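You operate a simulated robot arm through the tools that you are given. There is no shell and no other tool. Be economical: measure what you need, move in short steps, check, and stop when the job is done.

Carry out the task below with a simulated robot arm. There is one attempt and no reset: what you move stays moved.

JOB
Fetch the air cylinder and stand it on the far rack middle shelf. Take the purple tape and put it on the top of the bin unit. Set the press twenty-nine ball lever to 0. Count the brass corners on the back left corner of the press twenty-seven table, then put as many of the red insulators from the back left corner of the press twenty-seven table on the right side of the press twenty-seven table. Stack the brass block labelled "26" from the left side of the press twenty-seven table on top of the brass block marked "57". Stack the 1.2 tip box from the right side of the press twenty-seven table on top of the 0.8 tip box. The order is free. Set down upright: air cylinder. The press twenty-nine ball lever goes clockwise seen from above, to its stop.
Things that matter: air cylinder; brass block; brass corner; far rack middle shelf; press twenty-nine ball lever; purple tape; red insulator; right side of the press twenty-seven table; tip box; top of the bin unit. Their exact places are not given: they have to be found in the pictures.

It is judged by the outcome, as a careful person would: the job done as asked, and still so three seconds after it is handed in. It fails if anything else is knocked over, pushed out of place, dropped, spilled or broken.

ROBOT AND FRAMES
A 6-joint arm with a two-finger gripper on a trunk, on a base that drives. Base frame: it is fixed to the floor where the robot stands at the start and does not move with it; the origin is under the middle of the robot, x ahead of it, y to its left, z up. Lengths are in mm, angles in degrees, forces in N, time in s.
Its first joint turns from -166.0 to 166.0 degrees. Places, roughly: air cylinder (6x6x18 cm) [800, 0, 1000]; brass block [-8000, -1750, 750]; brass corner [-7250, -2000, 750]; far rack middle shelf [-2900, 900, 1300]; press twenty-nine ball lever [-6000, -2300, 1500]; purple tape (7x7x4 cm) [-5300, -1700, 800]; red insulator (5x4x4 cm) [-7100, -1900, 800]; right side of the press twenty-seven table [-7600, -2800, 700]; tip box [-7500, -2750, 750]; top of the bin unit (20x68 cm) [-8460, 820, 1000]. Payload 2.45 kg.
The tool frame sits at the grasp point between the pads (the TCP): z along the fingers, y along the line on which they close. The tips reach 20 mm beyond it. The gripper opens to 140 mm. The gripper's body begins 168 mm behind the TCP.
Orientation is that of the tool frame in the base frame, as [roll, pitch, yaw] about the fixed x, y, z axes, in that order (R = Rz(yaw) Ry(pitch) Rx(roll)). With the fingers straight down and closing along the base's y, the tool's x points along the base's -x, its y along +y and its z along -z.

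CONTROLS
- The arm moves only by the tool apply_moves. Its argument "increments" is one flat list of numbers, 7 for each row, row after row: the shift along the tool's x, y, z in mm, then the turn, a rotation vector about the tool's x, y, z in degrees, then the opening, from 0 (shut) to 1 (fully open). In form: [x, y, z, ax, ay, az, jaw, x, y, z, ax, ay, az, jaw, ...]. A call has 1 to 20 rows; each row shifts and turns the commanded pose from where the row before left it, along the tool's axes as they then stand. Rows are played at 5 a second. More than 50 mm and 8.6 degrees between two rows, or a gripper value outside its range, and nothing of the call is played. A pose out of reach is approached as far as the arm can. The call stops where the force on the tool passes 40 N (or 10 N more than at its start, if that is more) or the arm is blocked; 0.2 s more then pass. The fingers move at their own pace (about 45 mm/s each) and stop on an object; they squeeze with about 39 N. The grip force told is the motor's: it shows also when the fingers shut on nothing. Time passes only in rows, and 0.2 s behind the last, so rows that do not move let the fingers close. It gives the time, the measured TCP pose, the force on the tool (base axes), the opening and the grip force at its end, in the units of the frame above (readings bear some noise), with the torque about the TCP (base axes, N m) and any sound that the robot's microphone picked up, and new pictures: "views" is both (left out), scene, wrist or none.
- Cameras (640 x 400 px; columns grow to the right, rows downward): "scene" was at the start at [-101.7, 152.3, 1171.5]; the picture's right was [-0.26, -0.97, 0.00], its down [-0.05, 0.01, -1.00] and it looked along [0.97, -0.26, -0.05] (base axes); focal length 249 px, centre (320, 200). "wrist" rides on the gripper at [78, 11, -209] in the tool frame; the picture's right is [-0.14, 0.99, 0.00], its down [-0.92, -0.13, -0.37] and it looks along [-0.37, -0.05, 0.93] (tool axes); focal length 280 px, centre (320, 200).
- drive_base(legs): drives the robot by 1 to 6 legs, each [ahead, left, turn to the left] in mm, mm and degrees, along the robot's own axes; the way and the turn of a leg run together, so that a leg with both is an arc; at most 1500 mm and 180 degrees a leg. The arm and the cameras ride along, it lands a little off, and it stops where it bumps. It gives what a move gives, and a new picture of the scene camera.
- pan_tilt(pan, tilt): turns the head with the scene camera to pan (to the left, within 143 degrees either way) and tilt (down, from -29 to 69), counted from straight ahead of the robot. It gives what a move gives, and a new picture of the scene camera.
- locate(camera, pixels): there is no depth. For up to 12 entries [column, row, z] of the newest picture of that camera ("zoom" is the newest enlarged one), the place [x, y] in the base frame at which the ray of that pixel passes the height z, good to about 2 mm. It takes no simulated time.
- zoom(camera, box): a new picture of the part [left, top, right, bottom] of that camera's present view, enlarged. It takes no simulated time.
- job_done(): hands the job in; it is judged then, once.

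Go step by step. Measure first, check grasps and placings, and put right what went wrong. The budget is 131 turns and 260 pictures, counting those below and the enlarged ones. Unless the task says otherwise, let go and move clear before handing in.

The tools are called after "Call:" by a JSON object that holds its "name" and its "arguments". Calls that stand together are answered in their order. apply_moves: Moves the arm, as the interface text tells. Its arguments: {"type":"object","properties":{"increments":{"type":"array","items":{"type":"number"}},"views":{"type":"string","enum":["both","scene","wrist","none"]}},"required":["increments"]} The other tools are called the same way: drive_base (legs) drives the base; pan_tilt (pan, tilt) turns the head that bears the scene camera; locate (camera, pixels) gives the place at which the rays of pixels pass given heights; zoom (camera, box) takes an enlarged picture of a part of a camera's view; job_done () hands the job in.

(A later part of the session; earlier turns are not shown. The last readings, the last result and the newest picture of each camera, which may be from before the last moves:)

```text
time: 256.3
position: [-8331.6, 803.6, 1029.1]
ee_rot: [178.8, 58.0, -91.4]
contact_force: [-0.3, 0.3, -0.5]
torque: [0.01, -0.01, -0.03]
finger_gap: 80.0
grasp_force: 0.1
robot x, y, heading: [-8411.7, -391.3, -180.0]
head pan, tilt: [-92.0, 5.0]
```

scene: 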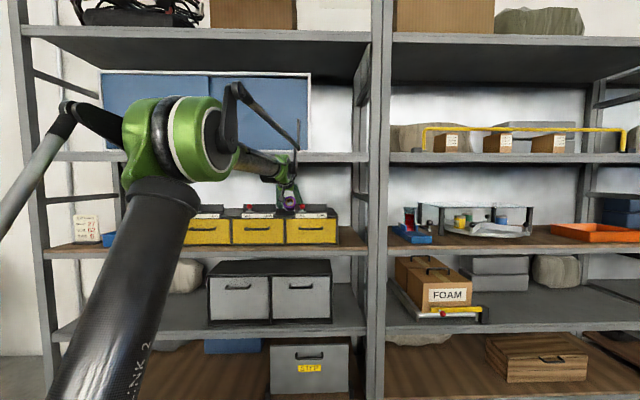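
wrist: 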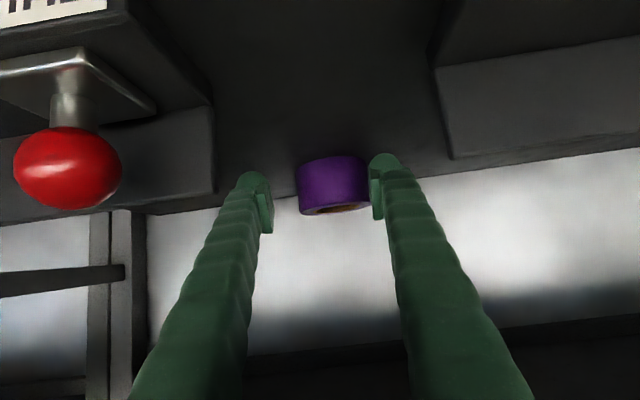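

The tape lies flat on top. Retreating, re-levelling the tool, and driving away toward the press 27 table.

Call:
{"name": "locate", "arguments": {"camera": "wrist", "pixels": [[333, 156, 995], [400, 182, 995], [200, 207, 995]]}}

Call:
{"name": "apply_moves", "arguments": {"increments": [0, 0, -40, 0, 0, 0, 0.57, 0, 0, -40, 0, 0, 0, 0.57, 0, 0, -40, 0, 0, 0, 0.57, 0, 0, -40, 0, 0, 0, 0.57, 0, 0, -40, 0, 0, 0, 0.57, 0, 0, -40, 0, 0, 0, 0.57, 0, 0, -40, 0, 0, 0, 0.57, 0, 0, -40, 0, 0, 0, 0.57, 38, 0, 0, 0, 8.3, 0, 0.57, 38, 0, 0, 0, 8.3, 0, 0.57, 38, 0, 0, 0, 8.3, 0, 0.57, 38, 0, 0, 0, 8.3, 0, 0.57, 38, 0, 0, 0, 8.3, 0, 0.57, 38, 0, 0, 0, 8.3, 0, 0.57, 38, 0, 0, 0, 8.2, 0, 0.57], "views": "wrist"}}

Call:
{"name": "zoom", "arguments": {"camera": "scene", "box": [220, 150, 380, 250]}}

Call:
{"name": "drive_base", "arguments": {"legs": [[0, 560, 0], [0, 0, 180]]}}

Call:
{"name": "pan_tilt", "arguments": {"pan": -45, "tilt": 15}}

```text
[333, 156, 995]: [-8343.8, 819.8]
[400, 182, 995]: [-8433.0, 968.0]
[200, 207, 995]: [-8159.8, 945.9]
```

```text
time: 259.5
position: [-8331.0, 320.3, 1061.0]
ee_rot: [179.2, -0.1, -90.2]
contact_force: [0.0, -0.6, 0.2]
torque: [0.06, 0.03, -0.02]
finger_gap: 79.9
grasp_force: 0.1
robot x, y, heading: [-8409.1, -388.9, -179.9]
head pan, tilt: [-92.0, 5.0]
```

wrist: 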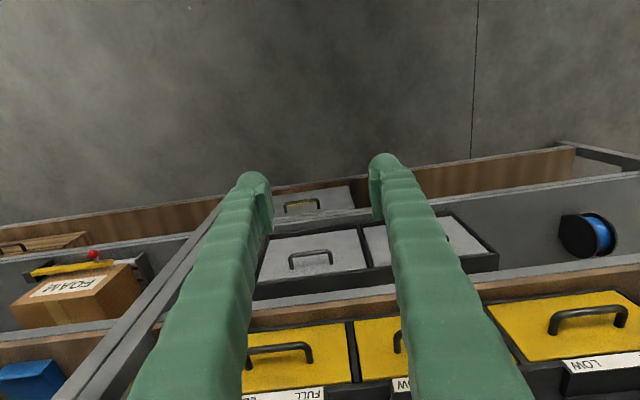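

```text
4.00 times, centred on (300, 200) of scene
```

zoom: 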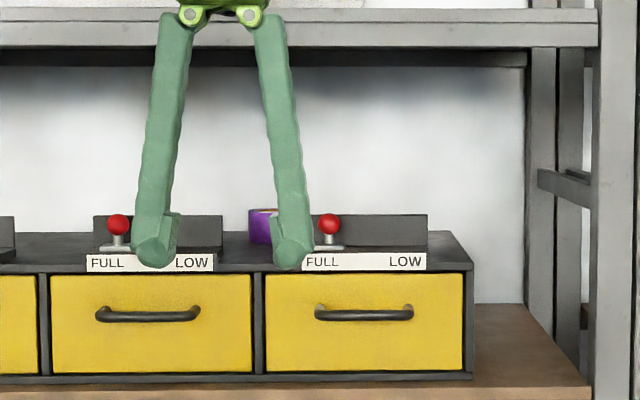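

```text
time: 270.2
position: [-8459.1, -1672.2, 1061.8]
ee_rot: [179.3, 0.0, 92.0]
contact_force: [0.1, 0.4, 0.4]
torque: [-0.02, -0.03, -0.03]
finger_gap: 79.9
grasp_force: 0.1
robot x, y, heading: [-8406.8, -958.4, 2.5]
head pan, tilt: [-92.0, 5.0]
```

scene: 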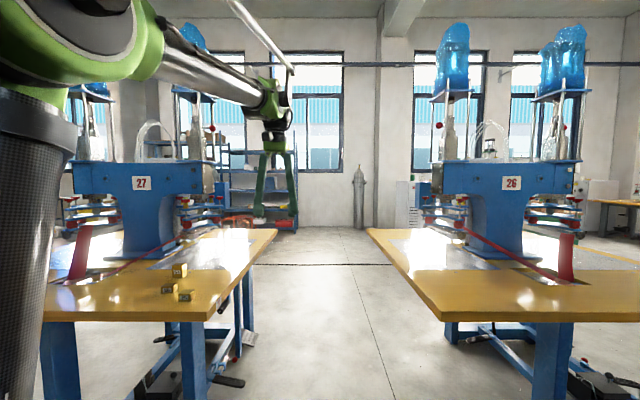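

```text
time: 271.3
position: [-8458.2, -1672.2, 1060.5]
ee_rot: [179.3, 0.0, 91.9]
contact_force: [1.0, -0.9, 0.1]
torque: [0.02, 0.03, 0.0]
finger_gap: 79.7
grasp_force: 0.1
robot x, y, heading: [-8407.6, -955.1, 2.1]
head pan, tilt: [-45.0, 15.0]
```

scene: 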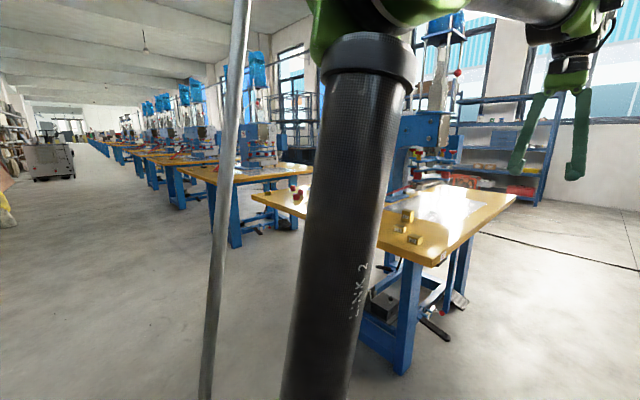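

The tape stands well on the unit. Now the brass blocks: driving so they lie directly to the right under the tool.

Call:
{"name": "drive_base", "arguments": {"legs": [[453, -112, -2]]}}

Call:
{"name": "apply_moves", "arguments": {"increments": [0, 0, 0, 0, 0, 0, 0.8], "views": "wrist"}}

Call:
{"name": "pan_tilt", "arguments": {"pan": -85, "tilt": 30}}

Call:
{"name": "zoom", "arguments": {"camera": "wrist", "box": [200, 60, 480, 260]}}

```text
time: 274.1
position: [-8023.2, -1771.1, 1062.2]
ee_rot: [179.3, 0.0, 90.0]
contact_force: [0.0, -0.3, 0.2]
torque: [0.01, -0.04, -0.05]
finger_gap: 79.9
grasp_force: 0.0
robot x, y, heading: [-7948.2, -1058.2, 0.2]
head pan, tilt: [-45.0, 15.0]
```

scene: 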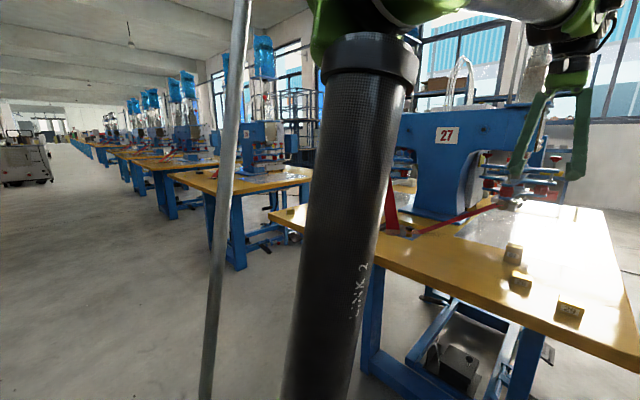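

```text
time: 274.5
position: [-8023.2, -1772.2, 1060.9]
ee_rot: [179.3, -0.1, 89.9]
contact_force: [-0.5, 0.0, -1.3]
torque: [0.0, 0.03, 0.02]
finger_gap: 112.2
grasp_force: 0.4
robot x, y, heading: [-7947.1, -1059.4, 0.4]
head pan, tilt: [-45.0, 15.0]
```

wrist: 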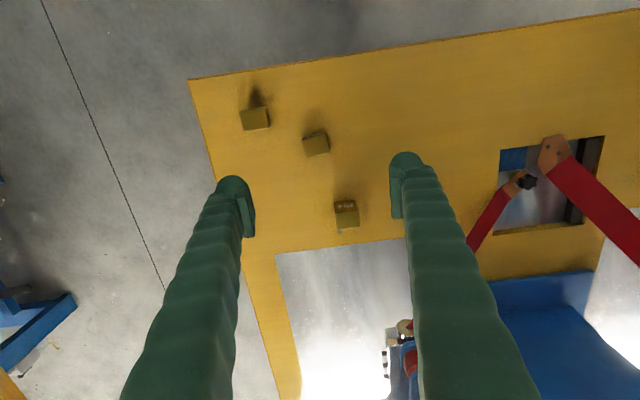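

```text
time: 275.6
position: [-8024.6, -1771.0, 1061.0]
ee_rot: [179.3, 0.0, 89.9]
contact_force: [0.5, -0.6, -0.2]
torque: [-0.01, -0.02, -0.01]
finger_gap: 112.0
grasp_force: 0.0
robot x, y, heading: [-7950.2, -1060.8, 0.4]
head pan, tilt: [-85.0, 30.0]
```

scene: 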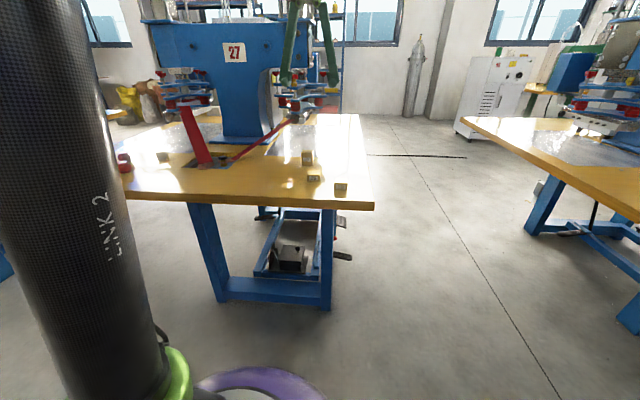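

```text
2.00 times, centred on (340, 160) of wrist
```

zoom: 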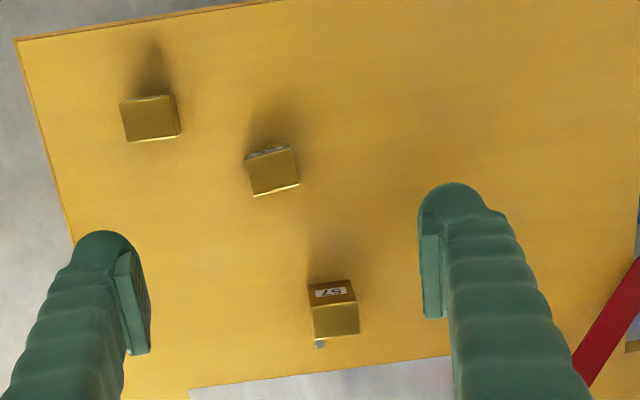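

Three blocks: the tallest shows "57". Reading the other two labels and locating all three.

Call:
{"name": "zoom", "arguments": {"camera": "scene", "box": [290, 140, 360, 200]}}

Call:
{"name": "locate", "arguments": {"camera": "wrist", "pixels": [[255, 119, 775], [317, 144, 770], [347, 219, 800], [347, 219, 780], [317, 144, 780], [255, 119, 780], [268, 107, 740], [190, 80, 740]]}}

Call:
{"name": "zoom", "arguments": {"camera": "scene", "box": [60, 100, 240, 200]}}

```text
6.67 times, centred on (325, 170) of scene
```

zoom: 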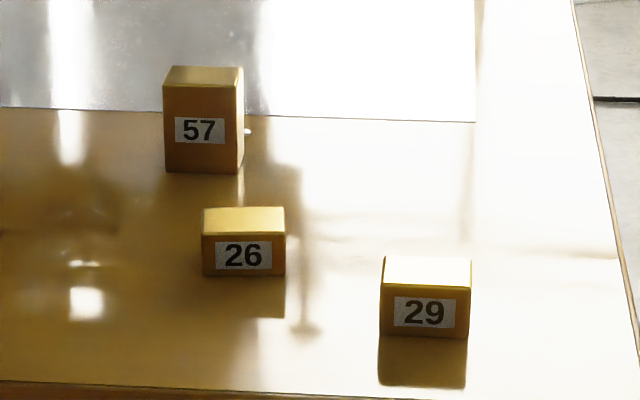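

```text
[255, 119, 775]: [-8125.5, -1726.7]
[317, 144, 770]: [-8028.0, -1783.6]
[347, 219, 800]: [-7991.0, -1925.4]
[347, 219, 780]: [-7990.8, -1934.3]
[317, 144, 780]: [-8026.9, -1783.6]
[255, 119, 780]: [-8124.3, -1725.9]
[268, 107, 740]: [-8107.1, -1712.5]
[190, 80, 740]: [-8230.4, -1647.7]
```

```text
3.56 times, centred on (150, 150) of scene
```

zoom: 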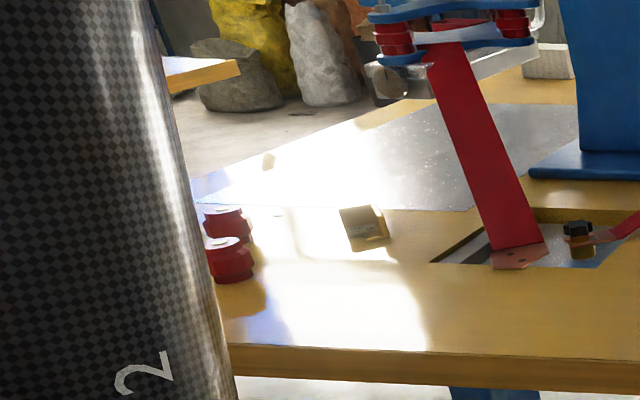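

Block 26 is the middle one at (−8028,−1784), and 57's top centre is (−7990,−1927) at z≈799. Descending on block 26, gripping, and lifting.

Call:
{"name": "apply_moves", "arguments": {"increments": [-13, -3.5, 0, 0, 0, 0, 0.6, 0, 0, 45, 0, 0, 0, 0.6, 0, 0, 45, 0, 0, 0, 0.6, 0, 0, 45, 0, 0, 0, 0.6, 0, 0, 45, 0, 0, 0, 0.6, 0, 0, 45, 0, 0, 0, 0.6, 0, 0, 45, 0, 0, 0, 0.6, 0, 0, 26, 0, 0, 0, 0.6, 0, 0, 0, 0, 0, 0, 0, 0, 0, 0, 0, 0, 0, 0, 0, 0, 0, 0, 0, 0, 0, 0, 0, 0, 0, 0, 0, 0, 0, 0, -20, 0, 0, 0, 0, 0, 0, -40, 0, 0, 0, 0, 0, 0, -40, 0, 0, 0, 0, 0, 0, -40, 0, 0, 0, 0], "views": "wrist"}}

```text
time: 279.0
position: [-8026.1, -1786.4, 901.9]
ee_rot: [179.3, 0.0, 89.9]
contact_force: [0.0, 0.0, -4.3]
torque: [0.01, 0.01, 0.05]
finger_gap: 44.0
grasp_force: 38.9
robot x, y, heading: [-7949.7, -1061.6, 0.5]
head pan, tilt: [-85.0, 30.0]
```

wrist: 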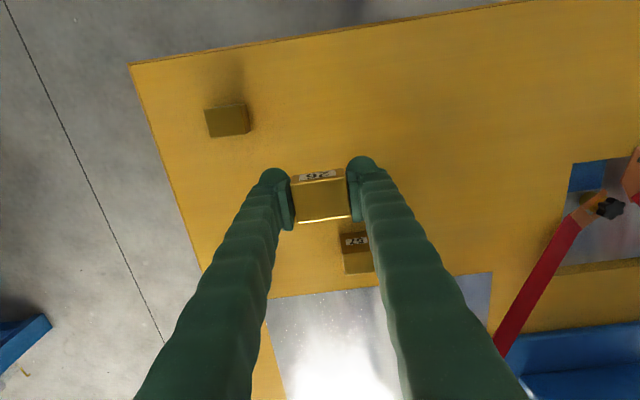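

Block 26 is held (gap 44). Re-locating 57's top from here and moving above it.

Call:
{"name": "locate", "arguments": {"camera": "wrist", "pixels": [[343, 251, 799], [345, 274, 799], [340, 236, 740], [322, 203, 915]]}}

Call:
{"name": "apply_moves", "arguments": {"increments": [-36, 9, 0, 0, 0, 0, 0, -36, 9, 0, 0, 0, 0, 0, -36, 9, 0, 0, 0, 0, 0, -34, 9, 0, 0, 0, 0, 0], "views": "both"}}

Call:
{"name": "zoom", "arguments": {"camera": "scene", "box": [280, 110, 350, 180]}}

```text
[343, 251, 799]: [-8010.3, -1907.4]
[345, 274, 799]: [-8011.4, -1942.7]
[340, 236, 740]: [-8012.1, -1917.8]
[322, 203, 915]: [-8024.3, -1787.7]
```

```text
time: 280.0
position: [-7989.7, -1928.0, 903.8]
ee_rot: [179.3, 0.0, 89.9]
contact_force: [0.4, 0.7, -2.5]
torque: [-0.06, 0.01, -0.03]
finger_gap: 43.6
grasp_force: 38.8
robot x, y, heading: [-7944.3, -1062.8, 0.0]
head pan, tilt: [-85.0, 30.0]
```

scene: 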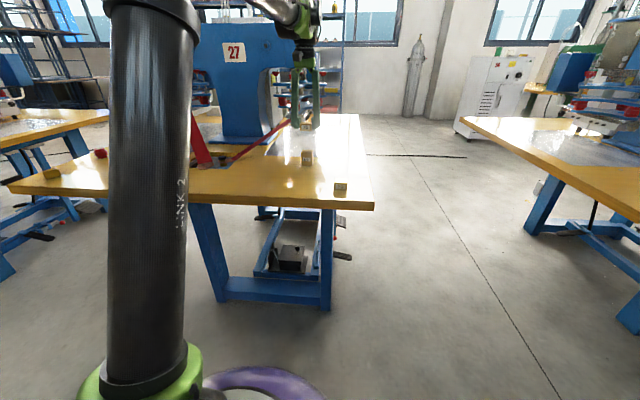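
wrist: 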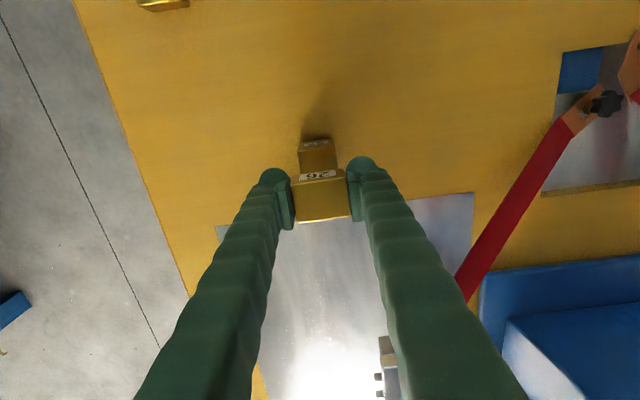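

```text
5.71 times, centred on (315, 145) of scene
```

zoom: 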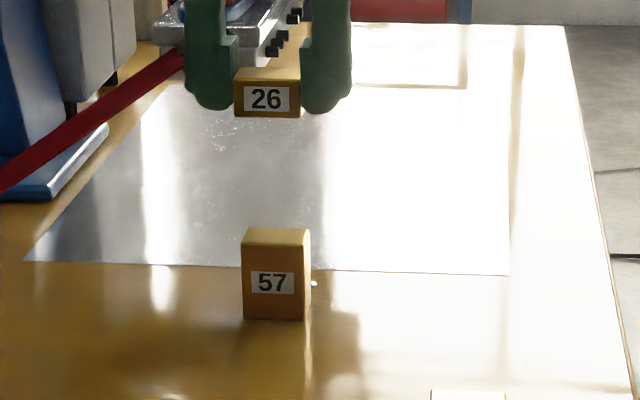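

26 hangs above 57. Small correction, then lowering to contact.

Call:
{"name": "apply_moves", "arguments": {"increments": [4.5, -0.6, 0, 0, 0, 0, 0, 0, 0, 40, 0, 0, 0, 0, 0, 0, 32, 0, 0, 0, 0, 0, 0, 3, 0, 0, 0, 0, 0, 0, 2, 0, 0, 0, 0, 0, 0, 2, 0, 0, 0, 0, 0, 0, 2, 0, 0, 0, 0, 0, 0, 1, 0, 0, 0, 0], "views": "wrist"}}

Call:
{"name": "zoom", "arguments": {"camera": "scene", "box": [280, 130, 340, 180]}}

```text
time: 281.8
position: [-7990.8, -1922.4, 822.9]
ee_rot: [179.2, 0.0, 89.8]
contact_force: [-0.4, 0.1, -2.5]
torque: [0.0, 0.01, 0.01]
finger_gap: 43.9
grasp_force: 38.6
robot x, y, heading: [-7948.5, -1059.8, 0.2]
head pan, tilt: [-85.0, 30.0]
```

wrist: 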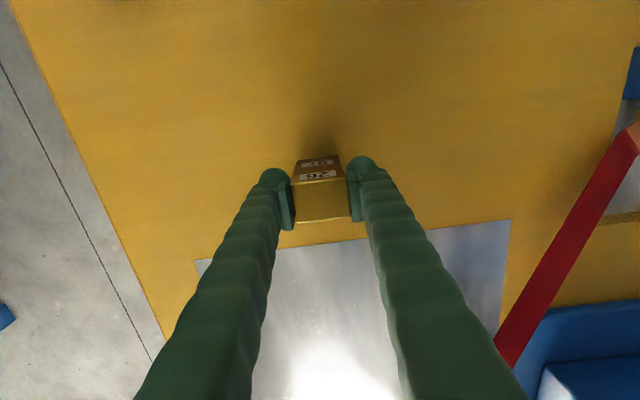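

```text
8.00 times, centred on (310, 155) of scene
```

zoom: 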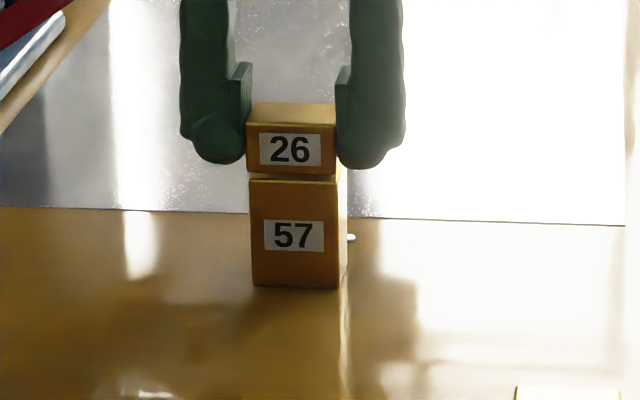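

Only ~4 mm remain and alignment is within 2 mm. Lowering the last bit, opening, and rising.

Call:
{"name": "apply_moves", "arguments": {"increments": [0, 1.5, 1.5, 0, 0, 0, 0, 0, 0, 1, 0, 0, 0, 0, 0, 0, 1, 0, 0, 0, 0, 0, 0, 0, 0, 0, 0, 0.5, 0, 0, 0, 0, 0, 0, 0.5, 0, 0, 0, 0, 0, 0, 0.5, 0, 0, -30, 0, 0, 0, 0.5, 0, 0, -45, 0, 0, 0, 0.5, 0, 0, -45, 0, 0, 0, 0.5, 0, 0, -45, 0, 0, 0, 0.5, 0, 0, -45, 0, 0, 0, 0.5], "views": "wrist"}}

Call:
{"name": "zoom", "arguments": {"camera": "scene", "box": [280, 130, 340, 180]}}

Call:
{"name": "drive_base", "arguments": {"legs": [[0, 250, 0], [800, 0, 0]]}}

Call:
{"name": "apply_moves", "arguments": {"increments": [-30, 0, -30, 0, 0, 0, 0.6, -40, 0, 0, 0, 0, 0, 0.6, -40, 0, 0, 0, 0, 0, 0.6, -40, 0, 0, 0, 0, 0, 0.6], "views": "both"}}

```text
time: 284.2
position: [-7990.1, -1920.2, 1031.9]
ee_rot: [179.3, 0.0, 89.9]
contact_force: [1.4, -0.2, 0.1]
torque: [0.01, -0.04, -0.03]
finger_gap: 70.1
grasp_force: 0.1
robot x, y, heading: [-7949.7, -1060.2, 0.3]
head pan, tilt: [-85.0, 30.0]
```

wrist: 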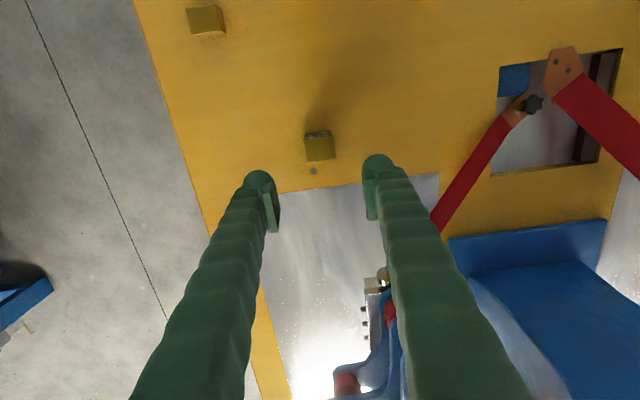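

```text
8.00 times, centred on (310, 155) of scene
```

zoom: 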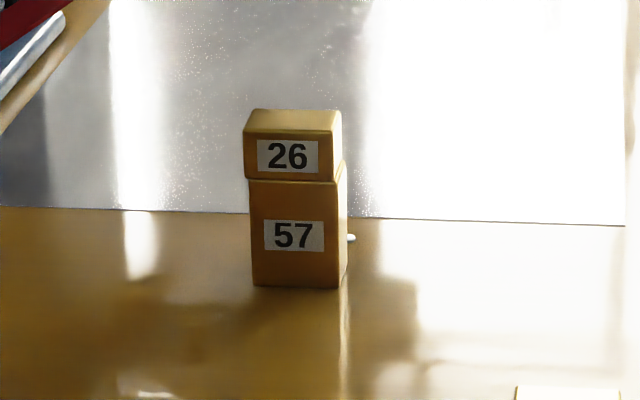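

```text
time: 290.0
position: [-7163.2, -1660.8, 1030.2]
ee_rot: [179.3, 0.0, 91.0]
contact_force: [-0.3, 0.7, -0.4]
torque: [0.02, 0.03, -0.01]
finger_gap: 70.0
grasp_force: 0.0
robot x, y, heading: [-7135.1, -799.6, 1.2]
head pan, tilt: [-85.0, 30.0]
```

scene: 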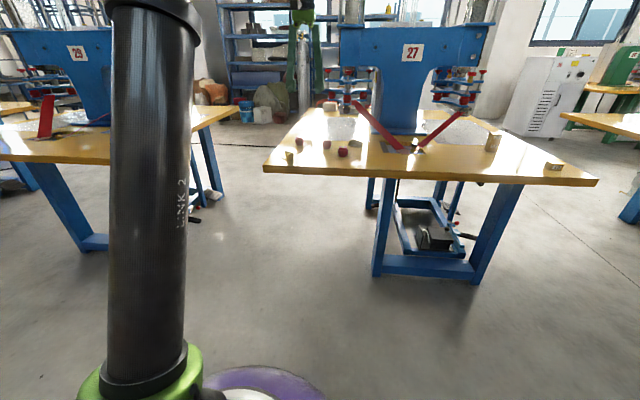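

```text
time: 291.0
position: [-7158.0, -1793.5, 1049.1]
ee_rot: [179.2, 0.1, 90.9]
contact_force: [0.3, 2.3, 1.0]
torque: [-0.32, -0.01, 0.0]
finger_gap: 84.0
grasp_force: 0.1
out of reach, approached as far as the arm can: row 4
robot x, y, heading: [-7136.1, -799.9, 1.3]
head pan, tilt: [-85.0, 30.0]
```

scene: 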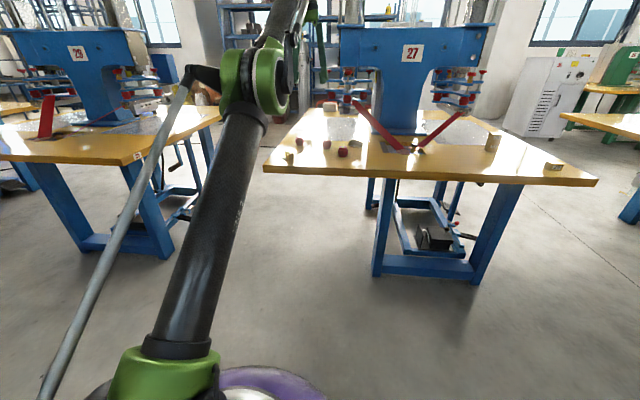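
wrist: 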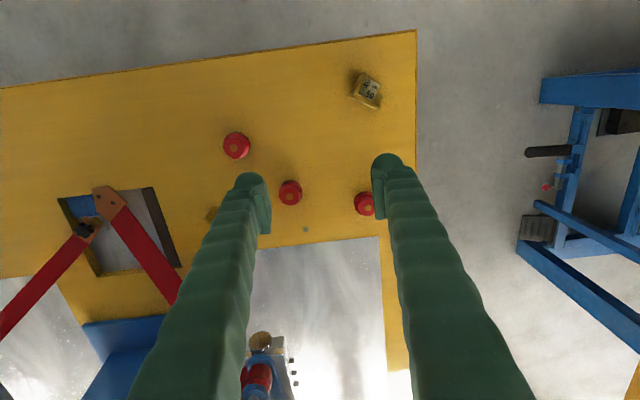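

The stack is good. I see three red insulators and some brass pieces; zooming to count the brass corners.

Call:
{"name": "zoom", "arguments": {"camera": "scene", "box": [260, 90, 380, 180]}}

Call:
{"name": "zoom", "arguments": {"camera": "wrist", "box": [180, 50, 440, 250]}}

Call:
{"name": "locate", "arguments": {"camera": "wrist", "pixels": [[236, 143, 780], [290, 191, 780], [365, 203, 780], [367, 90, 760], [213, 213, 760], [417, 30, 740]]}}

```text
4.44 times, centred on (320, 135) of scene
```

zoom: 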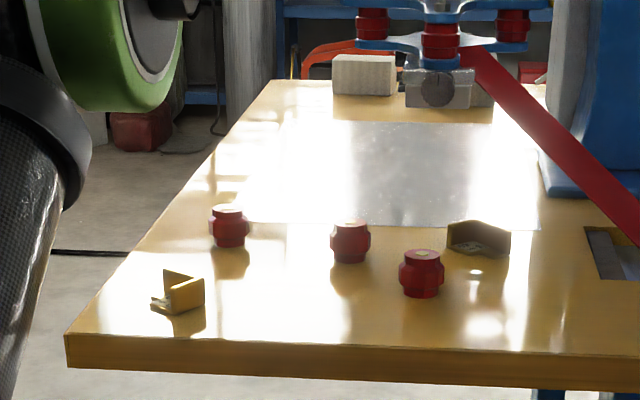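

```text
2.00 times, centred on (310, 150) of wrist
```

zoom: 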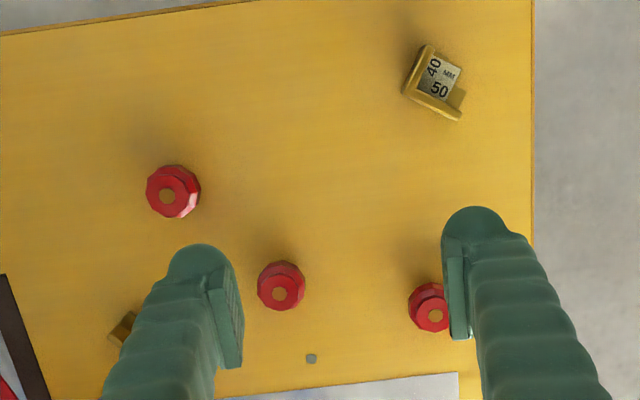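

```text
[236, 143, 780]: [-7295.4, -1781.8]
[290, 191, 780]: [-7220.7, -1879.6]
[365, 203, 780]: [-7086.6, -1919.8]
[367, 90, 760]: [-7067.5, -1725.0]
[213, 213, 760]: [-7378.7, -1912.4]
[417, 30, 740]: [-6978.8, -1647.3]
```

There are two brass corners (near (−7067,−1725) and (−7379,−1912)), so two insulators must move to the right side. I'll retract the arm, turn, and enter the gap between tables 29 and 27, from which both the insulators and the right side are in reach.

Call:
{"name": "apply_moves", "arguments": {"increments": [45, 0, 0, 0, 0, 0, 0.6, 45, 0, 0, 0, 0, 0, 0.6, 45, 0, 0, 0, 0, 0, 0.6, 45, 0, 0, 0, 0, 0, 0.6, 45, 0, 0, 0, 0, 0, 0.6, 45, 0, 0, 0, 0, 0, 0.6, 45, 0, 0, 0, 0, 0, 0.6, 45, 0, 0, 0, 0, 0, 0.6, 45, 0, 0, 0, 0, 0, 0.6, 45, 0, 0, 0, 0, 0, 0.6, 45, 0, 0, 0, 0, 0, 0.6, 45, 0, 0, 0, 0, 0, 0.6, 45, 0, 0, 0, 0, 0, 0.6], "views": "none"}}

Call:
{"name": "drive_base", "arguments": {"legs": [[0, 0, -91.3], [0, 516, 0], [1200, 0, 0]]}}

Call:
{"name": "apply_moves", "arguments": {"increments": [0, 0, 0, 0, 0, 0, 0.6], "views": "wrist"}}

```text
time: 293.8
position: [-7170.1, -1206.2, 1045.0]
ee_rot: [179.3, 0.0, 90.8]
contact_force: [0.8, -1.1, 0.7]
torque: [0.08, -0.02, -0.02]
finger_gap: 83.8
grasp_force: 0.1
robot x, y, heading: [-7136.0, -799.4, 1.7]
head pan, tilt: [-85.0, 30.0]
```

```text
time: 306.3
position: [-7041.1, -1946.0, 1044.1]
ee_rot: [179.3, 0.1, -1.6]
contact_force: [0.0, -0.4, -0.9]
torque: [0.0, 0.02, 0.02]
finger_gap: 84.0
grasp_force: 0.1
robot x, y, heading: [-6633.5, -1998.2, -90.9]
head pan, tilt: [-85.0, 30.0]
```

scene: 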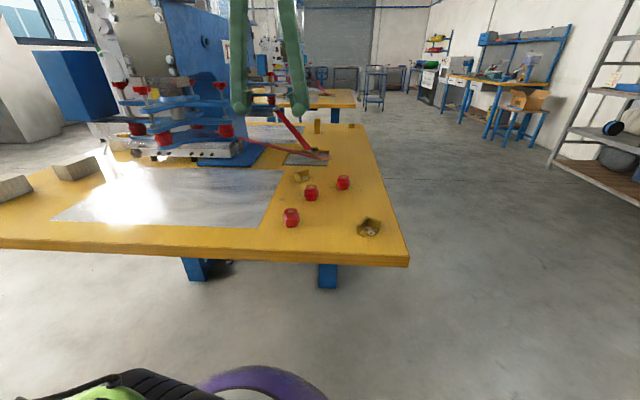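

```text
time: 306.7
position: [-7041.7, -1945.2, 1046.0]
ee_rot: [179.2, 0.1, -1.6]
contact_force: [0.0, 0.3, 0.3]
torque: [-0.01, 0.01, 0.03]
finger_gap: 84.1
grasp_force: 0.0
robot x, y, heading: [-6636.4, -1995.2, -91.3]
head pan, tilt: [-85.0, 30.0]
```

wrist: 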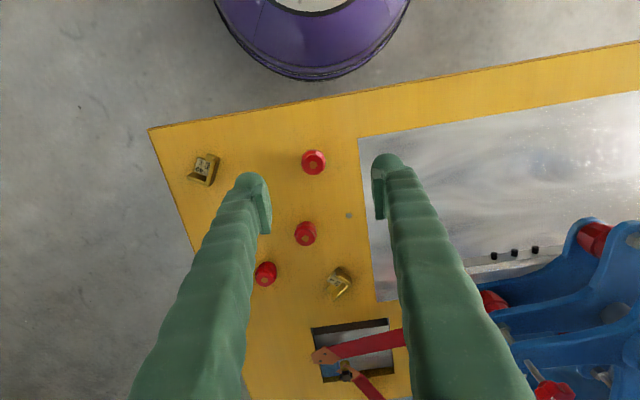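

Confirmed: two brass corners. Locating the insulators in this view.

Call:
{"name": "locate", "arguments": {"camera": "wrist", "pixels": [[314, 163, 785], [306, 235, 785], [314, 160, 765], [306, 232, 765]]}}

Call:
{"name": "locate", "arguments": {"camera": "scene", "pixels": [[291, 211, 790], [291, 226, 740], [70, 158, 790], [75, 180, 740], [10, 195, 740], [15, 178, 780], [311, 188, 790]]}}

Call:
{"name": "zoom", "arguments": {"camera": "scene", "box": [0, 140, 160, 240]}}

```text
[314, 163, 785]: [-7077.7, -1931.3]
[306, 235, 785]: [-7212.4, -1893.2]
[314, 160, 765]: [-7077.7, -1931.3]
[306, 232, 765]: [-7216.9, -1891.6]
```

```text
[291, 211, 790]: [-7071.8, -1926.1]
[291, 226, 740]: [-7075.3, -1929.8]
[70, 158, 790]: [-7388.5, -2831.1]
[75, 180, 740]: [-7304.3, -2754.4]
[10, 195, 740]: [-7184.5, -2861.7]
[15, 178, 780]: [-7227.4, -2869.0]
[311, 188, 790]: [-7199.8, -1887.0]
```

```text
4.00 times, centred on (80, 190) of scene
```

zoom: 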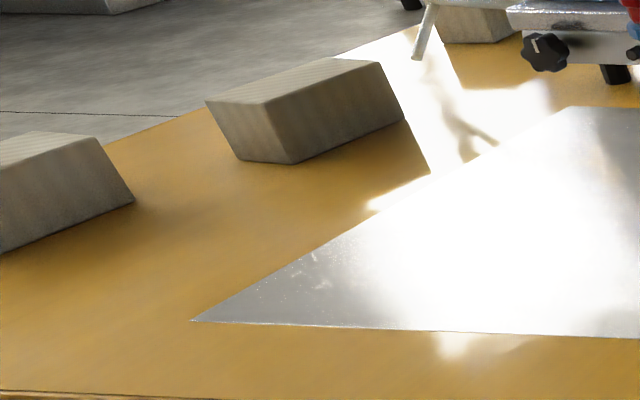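

Picking insulator A at (−7077,−1931), then retracting, driving 700 mm down the gap and extending over the right side to look.

Call:
{"name": "apply_moves", "arguments": {"increments": [-35, -14, 0, 0, 0, 0, 0.6, 0, 0, 45, 0, 0, 0, 0.6, 0, 0, 45, 0, 0, 0, 0.6, 0, 0, 45, 0, 0, 0, 0.6, 0, 0, 45, 0, 0, 0, 0.6, 0, 0, 45, 0, 0, 0, 0.6, 0, 0, 45, 0, 0, 0, 0.6, 0, 0, 8, 0, 0, 0, 0.6, 0, 0, 0, 0, 0, 0, 0, 0, 0, 0, 0, 0, 0, 0, 0, 0, 0, 0, 0, 0, 0, 0, 0, 0, 0, 0, 0, 0, 0, 0, -30, 0, 0, 0, 0, 0, 0, -50, 0, 0, 0, 0, 0, 0, -50, 0, 0, 0, 0, 0, 0, -50, 0, 0, 0, 0, 0, 0, -50, 0, 0, 0, 0, 0, 0, -50, 0, 0, 0, 0, 30, 0, 0, 0, 0, 0, 0, 30, 0, 0, 0, 0, 0, 0], "views": "wrist"}}

Call:
{"name": "drive_base", "arguments": {"legs": [[700, 0, 0]]}}

Call:
{"name": "apply_moves", "arguments": {"increments": [-45, 0, 0, 0, 0, 0, 0, -45, 0, 0, 0, 0, 0, 0, -45, 0, 0, 0, 0, 0, 0, -45, 0, 0, 0, 0, 0, 0, -45, 0, 0, 0, 0, 0, 0], "views": "both"}}

```text
time: 310.9
position: [-7015.9, -1932.3, 1045.3]
ee_rot: [179.2, 0.0, -1.7]
contact_force: [-0.4, 0.5, -1.2]
torque: [-0.02, -0.02, 0.02]
finger_gap: 38.6
grasp_force: 39.1
robot x, y, heading: [-6637.2, -1998.7, -91.5]
head pan, tilt: [-85.0, 30.0]
```

wrist: 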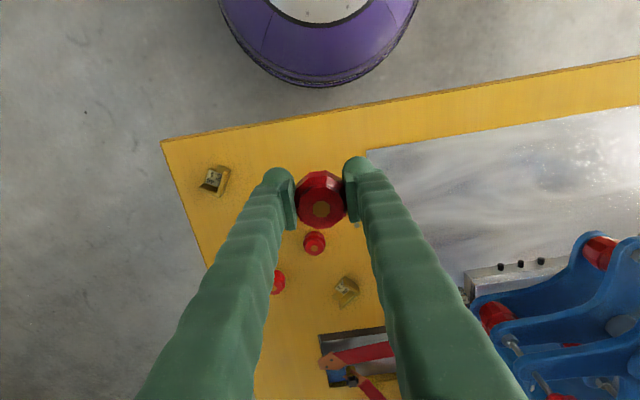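

```text
time: 314.8
position: [-7030.1, -2637.7, 1045.4]
ee_rot: [179.4, 0.1, -1.6]
contact_force: [-0.1, 0.6, -0.5]
torque: [0.04, 0.0, 0.0]
finger_gap: 38.6
grasp_force: 39.0
robot x, y, heading: [-6648.5, -2704.2, -91.0]
head pan, tilt: [-85.0, 30.0]
```

scene: 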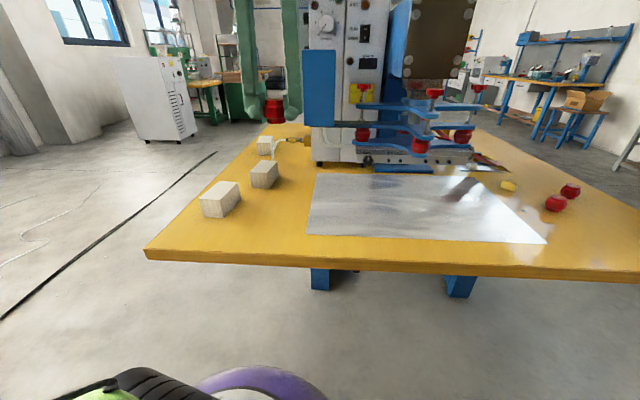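

```text
time: 316.0
position: [-7226.6, -2633.3, 1045.0]
ee_rot: [179.3, -0.9, -1.8]
contact_force: [13.0, -1.1, 2.2]
torque: [0.05, -0.11, -0.38]
finger_gap: 38.4
grasp_force: 39.0
robot x, y, heading: [-6649.8, -2704.1, -91.1]
head pan, tilt: [-85.0, 30.0]
stopped in row 5: the force on the tool passed its limit at 113 N (the readings are from after the stop); the commanded pose is now the measured one
```

scene: 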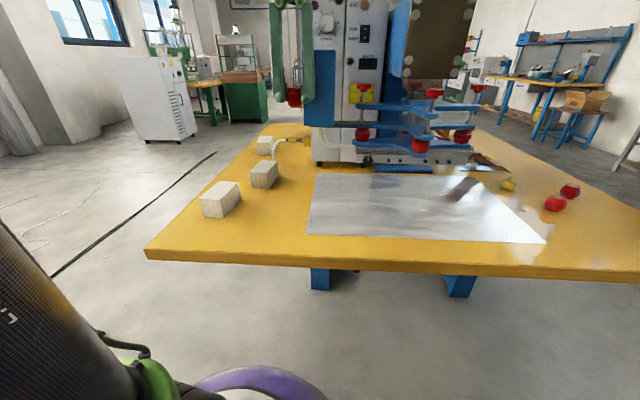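
wrist: 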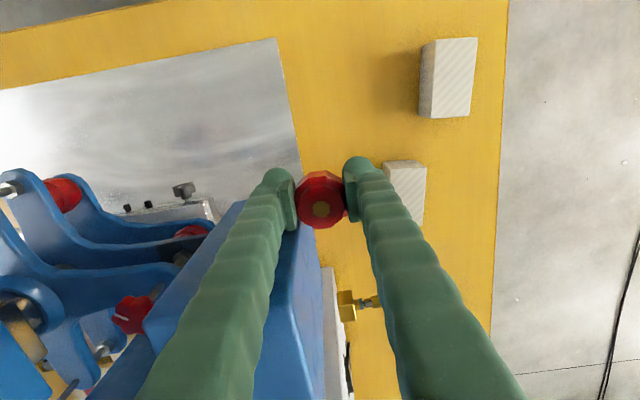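

The gripper brushed the press's blue box. I back off toward the table edge side, and locate the boxes and free space.

Call:
{"name": "locate", "arguments": {"camera": "wrist", "pixels": [[455, 70, 790], [410, 180, 790], [500, 200, 740], [460, 190, 740], [345, 150, 740], [390, 120, 740], [425, 118, 740], [240, 200, 1100]]}}

Call:
{"name": "apply_moves", "arguments": {"increments": [30, 10, 0, 0, 0, 0, 0, 30, 25, 0, 0, 0, 0, 0, 0, 45, 0, 0, 0, 0, 0, 0, 45, 0, 0, 0, 0, 0, 0, 30, 0, 0, 0, 0, 0], "views": "wrist"}}

Call:
{"name": "zoom", "arguments": {"camera": "scene", "box": [180, 110, 340, 230]}}

```text
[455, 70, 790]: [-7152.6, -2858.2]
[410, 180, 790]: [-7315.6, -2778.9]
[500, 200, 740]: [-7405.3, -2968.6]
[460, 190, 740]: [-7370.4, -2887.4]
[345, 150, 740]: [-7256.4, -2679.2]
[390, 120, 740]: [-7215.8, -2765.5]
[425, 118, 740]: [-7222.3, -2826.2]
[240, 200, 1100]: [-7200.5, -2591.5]
```

```text
time: 317.2
position: [-7173.5, -2792.0, 1045.6]
ee_rot: [179.4, -0.8, -1.7]
contact_force: [0.8, -0.4, 0.1]
torque: [0.0, 0.01, -0.02]
finger_gap: 38.7
grasp_force: 39.1
robot x, y, heading: [-6648.5, -2704.1, -91.2]
head pan, tilt: [-85.0, 30.0]
```

wrist: 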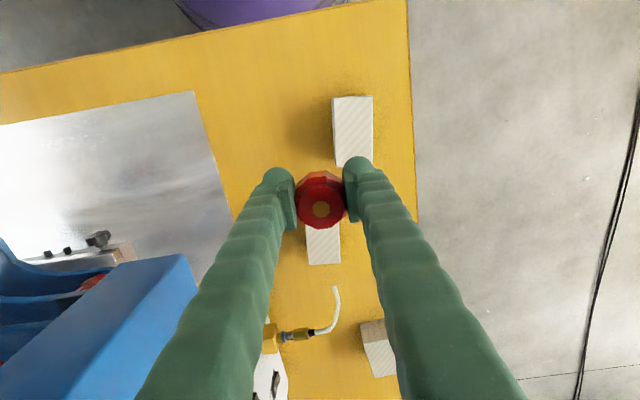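

```text
3.33 times, centred on (260, 170) of scene
```

zoom: 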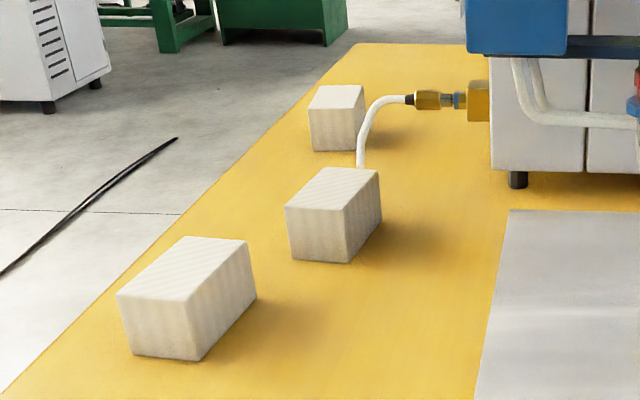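

Three tip boxes are seen. I'll set insulator A at (−7250,−2865), then return for insulator B, all at safe height.

Call:
{"name": "apply_moves", "arguments": {"increments": [-38, 36.5, 0, 0, 0, 0, 0, -38, 36.5, 0, 0, 0, 0, 0, 0, 0, 45, 0, 0, 0, 0, 0, 0, 45, 0, 0, 0, 0, 0, 0, 45, 0, 0, 0, 0, 0, 0, 45, 0, 0, 0, 0, 0, 0, 45, 0, 0, 0, 0, 0, 0, 45, 0, 0, 0, 0, 0, 0, 3, 0, 0, 0, 0, 0, 0, 2, 0, 0, 0, 0, 0, 0, 0, 0, 0, 0, 0.45, 0, 0, 0, 0, 0, 0, 0.45, 0, 0, 0, 0, 0, 0, 0.45, 0, 0, -45, 0, 0, 0, 0.45, 0, 0, -45, 0, 0, 0, 0.45, 0, 0, -45, 0, 0, 0, 0.45, 0, 0, -45, 0, 0, 0, 0.45, 0, 0, -45, 0, 0, 0, 0.45, 0, 0, -45, 0, 0, 0, 0.45], "views": "wrist"}}

Call:
{"name": "apply_moves", "arguments": {"increments": [45, 0, 0, 0, 0, 0, 0.6, 45, 0, 0, 0, 0, 0, 0.6, 45, 0, 0, 0, 0, 0, 0.6, 45, 0, 0, 0, 0, 0, 0.6, 45, 0, 0, 0, 0, 0, 0.6, 0, -48, 0, 0, 0, 0, 0.6, 0, -48, 0, 0, 0, 0, 0.6], "views": "none"}}

Call:
{"name": "drive_base", "arguments": {"legs": [[-700, 0, 0]]}}

Call:
{"name": "apply_moves", "arguments": {"increments": [0, -45, 0, 0, 0, 0, 0.6, 0, -45, 0, 0, 0, 0, 0.6, 0, -45, 0, 0, 0, 0, 0.6, 0, -43, 0, 0, 0, 0, 0.6, -41, 0, 0, 0, 0, 0, 0.6, -41, 0, 0, 0, 0, 0, 0.6, -41, 0, 0, 0, 0, 0, 0.6, -41, 0, 0, 0, 0, 0, 0.6, -40, 0, 0, 0, 0, 0, 0.6], "views": "wrist"}}

```text
refused: row 1 steps farther than a row can; nothing moved
```

```text
time: 318.8
position: [-6945.3, -2701.9, 1048.6]
ee_rot: [179.2, -0.8, -1.8]
contact_force: [0.3, 0.2, -0.7]
torque: [0.0, 0.02, -0.02]
finger_gap: 84.0
grasp_force: 0.2
robot x, y, heading: [-6649.1, -2702.6, -91.0]
head pan, tilt: [-85.0, 30.0]
```

```text
time: 322.6
position: [-6932.1, -2007.7, 1048.5]
ee_rot: [179.3, -0.8, -1.5]
contact_force: [-0.2, 0.1, 0.1]
torque: [0.01, 0.06, 0.03]
finger_gap: 83.6
grasp_force: 0.0
robot x, y, heading: [-6636.3, -2009.3, -90.9]
head pan, tilt: [-85.0, 30.0]
```

scene: 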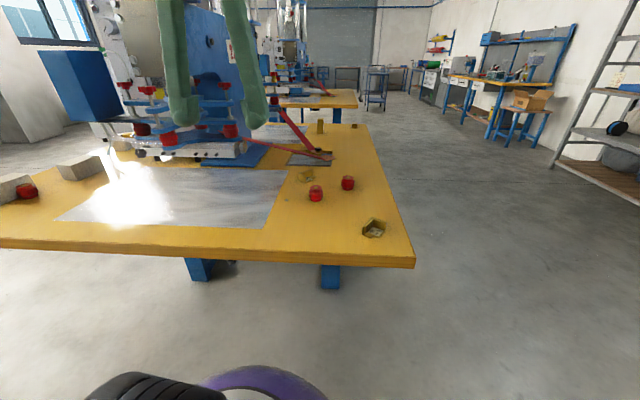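

```text
time: 324.6
position: [-7132.4, -1825.3, 1042.1]
ee_rot: [179.4, -0.7, -1.5]
contact_force: [0.4, 0.0, 0.3]
torque: [-0.01, 0.07, -0.01]
finger_gap: 84.1
grasp_force: 0.1
robot x, y, heading: [-6637.7, -2009.7, -91.0]
head pan, tilt: [-85.0, 30.0]
```

wrist: 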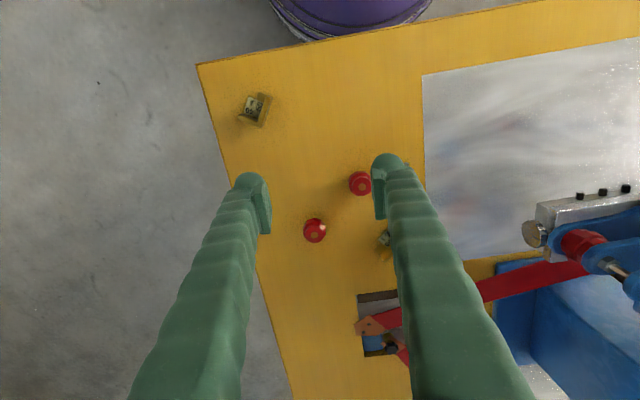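

A refused call meant insulator A was let go from height; it is visible at (27,192) on the right side of the table and I'll check it. Continuing with insulator B at (−7214,−1892), keeping each step legal.

Call:
{"name": "apply_moves", "arguments": {"increments": [-27.3, 22.3, 0, 0, 0, 0, 0.6, -27.3, 22.3, 0, 0, 0, 0, 0.6, -27.3, 22.3, 0, 0, 0, 0, 0.6, 0, 0, 45, 0, 0, 0, 0.6, 0, 0, 45, 0, 0, 0, 0.6, 0, 0, 45, 0, 0, 0, 0.6, 0, 0, 45, 0, 0, 0, 0.6, 0, 0, 45, 0, 0, 0, 0.6, 0, 0, 45, 0, 0, 0, 0.6, 0, 0, 5, 0, 0, 0, 0.6, 0, 0, 0, 0, 0, 0, 0, 0, 0, 0, 0, 0, 0, 0, 0, 0, 0, 0, 0, 0, 0, 0, 0, 0, 0, 0, 0, 0, 0, 0, -30, 0, 0, 0, 0, 0, 0, -49, 0, 0, 0, 0, 0, 0, -49, 0, 0, 0, 0, 0, 0, -49, 0, 0, 0, 0, 0, 0, -49, 0, 0, 0, 0, 0, 0, -49, 0, 0, 0, 0], "views": "wrist"}}

Call:
{"name": "apply_moves", "arguments": {"increments": [39, 0, 0, 0, 0, 0, 0, 39, 0, 0, 0, 0, 0, 0, 39, 0, 0, 0, 0, 0, 0, 39, 0, 0, 0, 0, 0, 0, 39, 0, 0, 0, 0, 0, 0, 0, 36, 0, 0, 0, 0, 0, 0, 36, 0, 0, 0, 0, 0, 0, 36, 0, 0, 0, 0, 0], "views": "none"}}

Call:
{"name": "drive_base", "arguments": {"legs": [[700, 0, 0]]}}

Call:
{"name": "apply_moves", "arguments": {"increments": [0, 40, 0, 0, 0, 0, 0, 0, 40, 0, 0, 0, 0, 0, 0, 40, 0, 0, 0, 0, 0, 0, 40, 0, 0, 0, 0, 0], "views": "both"}}

Call:
{"name": "zoom", "arguments": {"camera": "scene", "box": [180, 110, 340, 230]}}

```text
time: 328.8
position: [-7219.1, -1891.1, 1044.2]
ee_rot: [179.4, -0.8, -1.4]
contact_force: [-0.6, 0.9, -0.9]
torque: [0.0, -0.01, 0.0]
finger_gap: 39.5
grasp_force: 39.2
robot x, y, heading: [-6633.9, -2009.7, -91.1]
head pan, tilt: [-85.0, 30.0]
```

wrist: 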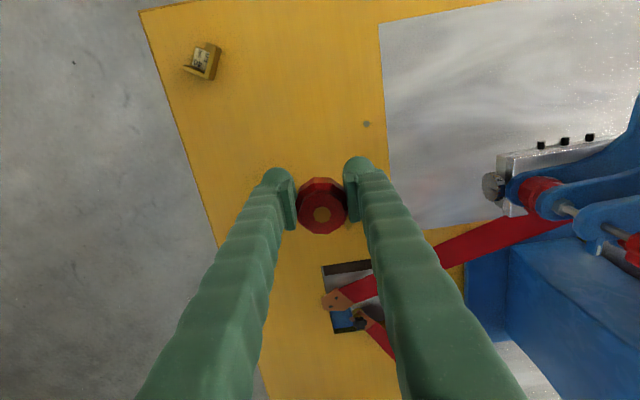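

```text
time: 330.6
position: [-7022.8, -2001.4, 1049.0]
ee_rot: [179.3, -0.8, -1.6]
contact_force: [0.1, -0.4, -1.2]
torque: [0.0, 0.01, -0.02]
finger_gap: 39.1
grasp_force: 38.7
robot x, y, heading: [-6638.0, -2011.3, -90.7]
head pan, tilt: [-85.0, 30.0]
```

```text
time: 334.4
position: [-7027.2, -2702.8, 1048.1]
ee_rot: [179.3, -0.9, -0.5]
contact_force: [0.1, 1.2, -0.2]
torque: [-0.01, -0.03, 0.0]
finger_gap: 38.8
grasp_force: 39.0
robot x, y, heading: [-6642.1, -2706.2, -89.8]
head pan, tilt: [-85.0, 30.0]
```

scene: 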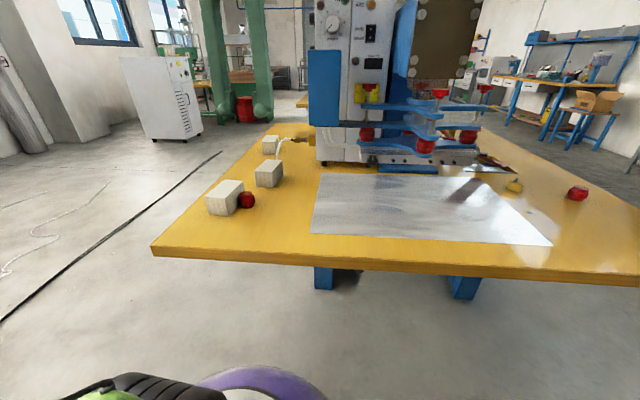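

```text
time: 335.4
position: [-7027.9, -2863.1, 1052.1]
ee_rot: [179.4, -0.8, -0.4]
contact_force: [0.6, 0.0, -1.1]
torque: [-0.01, 0.05, -0.01]
finger_gap: 39.1
grasp_force: 39.1
robot x, y, heading: [-6640.4, -2708.6, -90.1]
head pan, tilt: [-85.0, 30.0]
```

scene: 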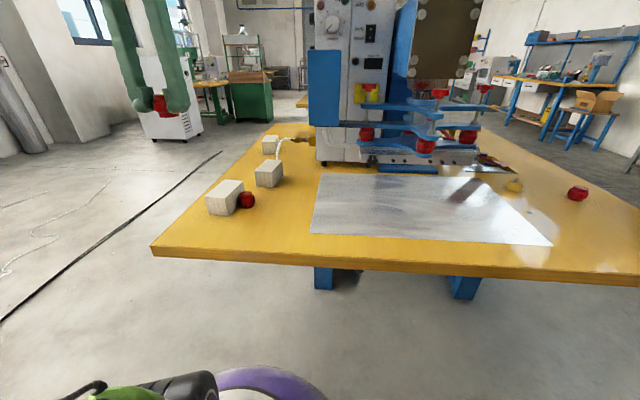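
wrist: 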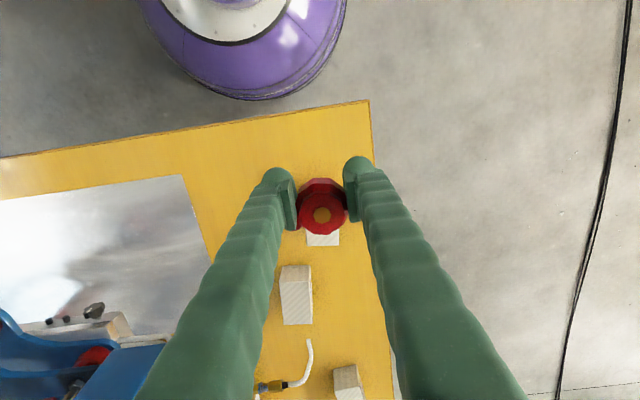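

```text
3.33 times, centred on (260, 170) of scene
```

zoom: 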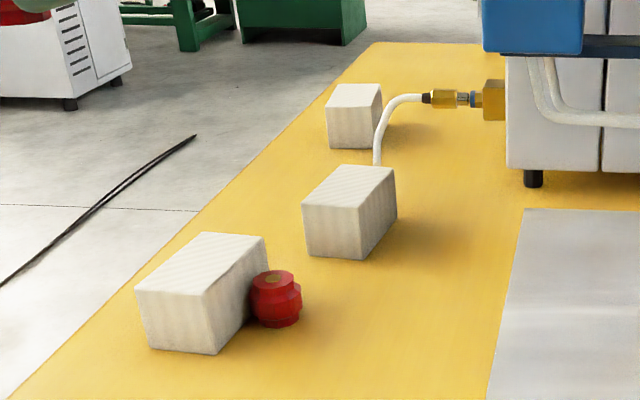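

Insulator A stands upright beside the near box. Placing B at (−7250,−2875), then yawing the tool so the wrist camera can read the box labels from the outer side.

Call:
{"name": "apply_moves", "arguments": {"increments": [-44.4, 2.5, 0, 0, 0, 0, 0, -44.4, 2.5, 0, 0, 0, 0, 0, -44.4, 2.5, 0, 0, 0, 0, 0, -44.4, 2.5, 0, 0, 0, 0, 0, -44.4, 2.5, 0, 0, 0, 0, 0, 0, 0, 46, 0, 0, 0, 0, 0, 0, 46, 0, 0, 0, 0, 0, 0, 46, 0, 0, 0, 0, 0, 0, 46, 0, 0, 0, 0, 0, 0, 46, 0, 0, 0, 0, 0, 0, 40, 0, 0, 0, 0, 0, 0, 8, 0, 0, 0, 0, 0, 0, 4, 0, 0, 0, 0, 0, 0, 0, 0, 0, 0, 0.45, 0, 0, 0, 0, 0, 0, 0.45, 0, 0, 0, 0, 0, 0, 0.45, 0, 0, -46, 0, 0, 0, 0.45, 0, 0, -46, 0, 0, 0, 0.45, 0, 0, -46, 0, 0, 0, 0.45, 0, 0, -46, 0, 0, 0, 0.45], "views": "wrist"}}

Call:
{"name": "apply_moves", "arguments": {"increments": [0, 45, -40, 0, 0, 0, 0, 5, 45, 0, 0, 0, 0, 0, 5, 45, 0, 0, 0, 0, 0, 0, 0, 0, 0, 0, 8.5, 0, 0, 0, 0, 0, 0, 8.5, 0, 0, 0, 0, 0, 0, 8.5, 0, 0, 0, 0, 0, 0, 8.5, 0, 0, 0, 0, 0, 0, 8.5, 0, 0, 0, 0, 0, 0, 8.5, 0, 0, 0, 0, 0, 0, 8.5, 0, 0, 0, 0, 0, 0, 8.5, 0, 0, 0, 0, 0, 0, 8.5, 0, 0, 0, 0, 0, 0, 8.5, 0, 0, 0, 0, 0, 0, 5, 0], "views": "wrist"}}

Call:
{"name": "zoom", "arguments": {"camera": "wrist", "box": [120, 100, 520, 350]}}

```text
time: 339.6
position: [-7250.0, -2873.0, 949.8]
ee_rot: [179.3, -0.8, -0.5]
contact_force: [0.7, 0.4, 0.5]
torque: [-0.01, -0.03, 0.03]
finger_gap: 62.8
grasp_force: 0.1
robot x, y, heading: [-6646.2, -2705.5, -89.8]
head pan, tilt: [-85.0, 30.0]
```

wrist: 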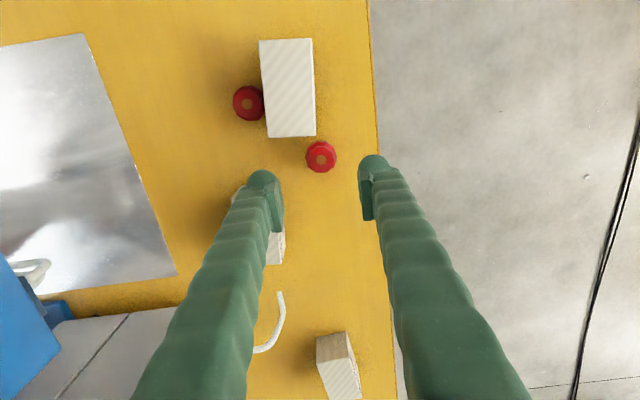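

```text
refused: row 1 steps farther than a row can; nothing moved
```

```text
1.60 times, centred on (320, 225) of wrist
```

zoom: 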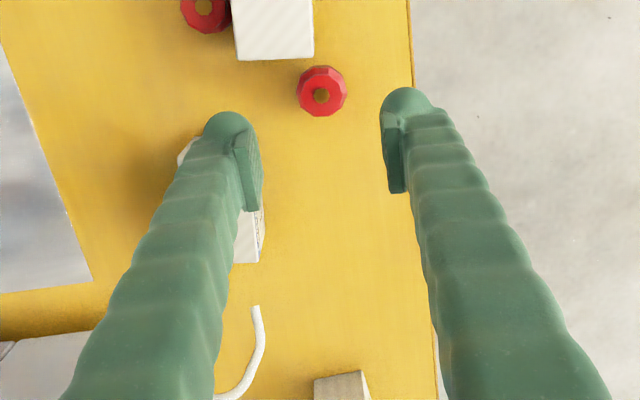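

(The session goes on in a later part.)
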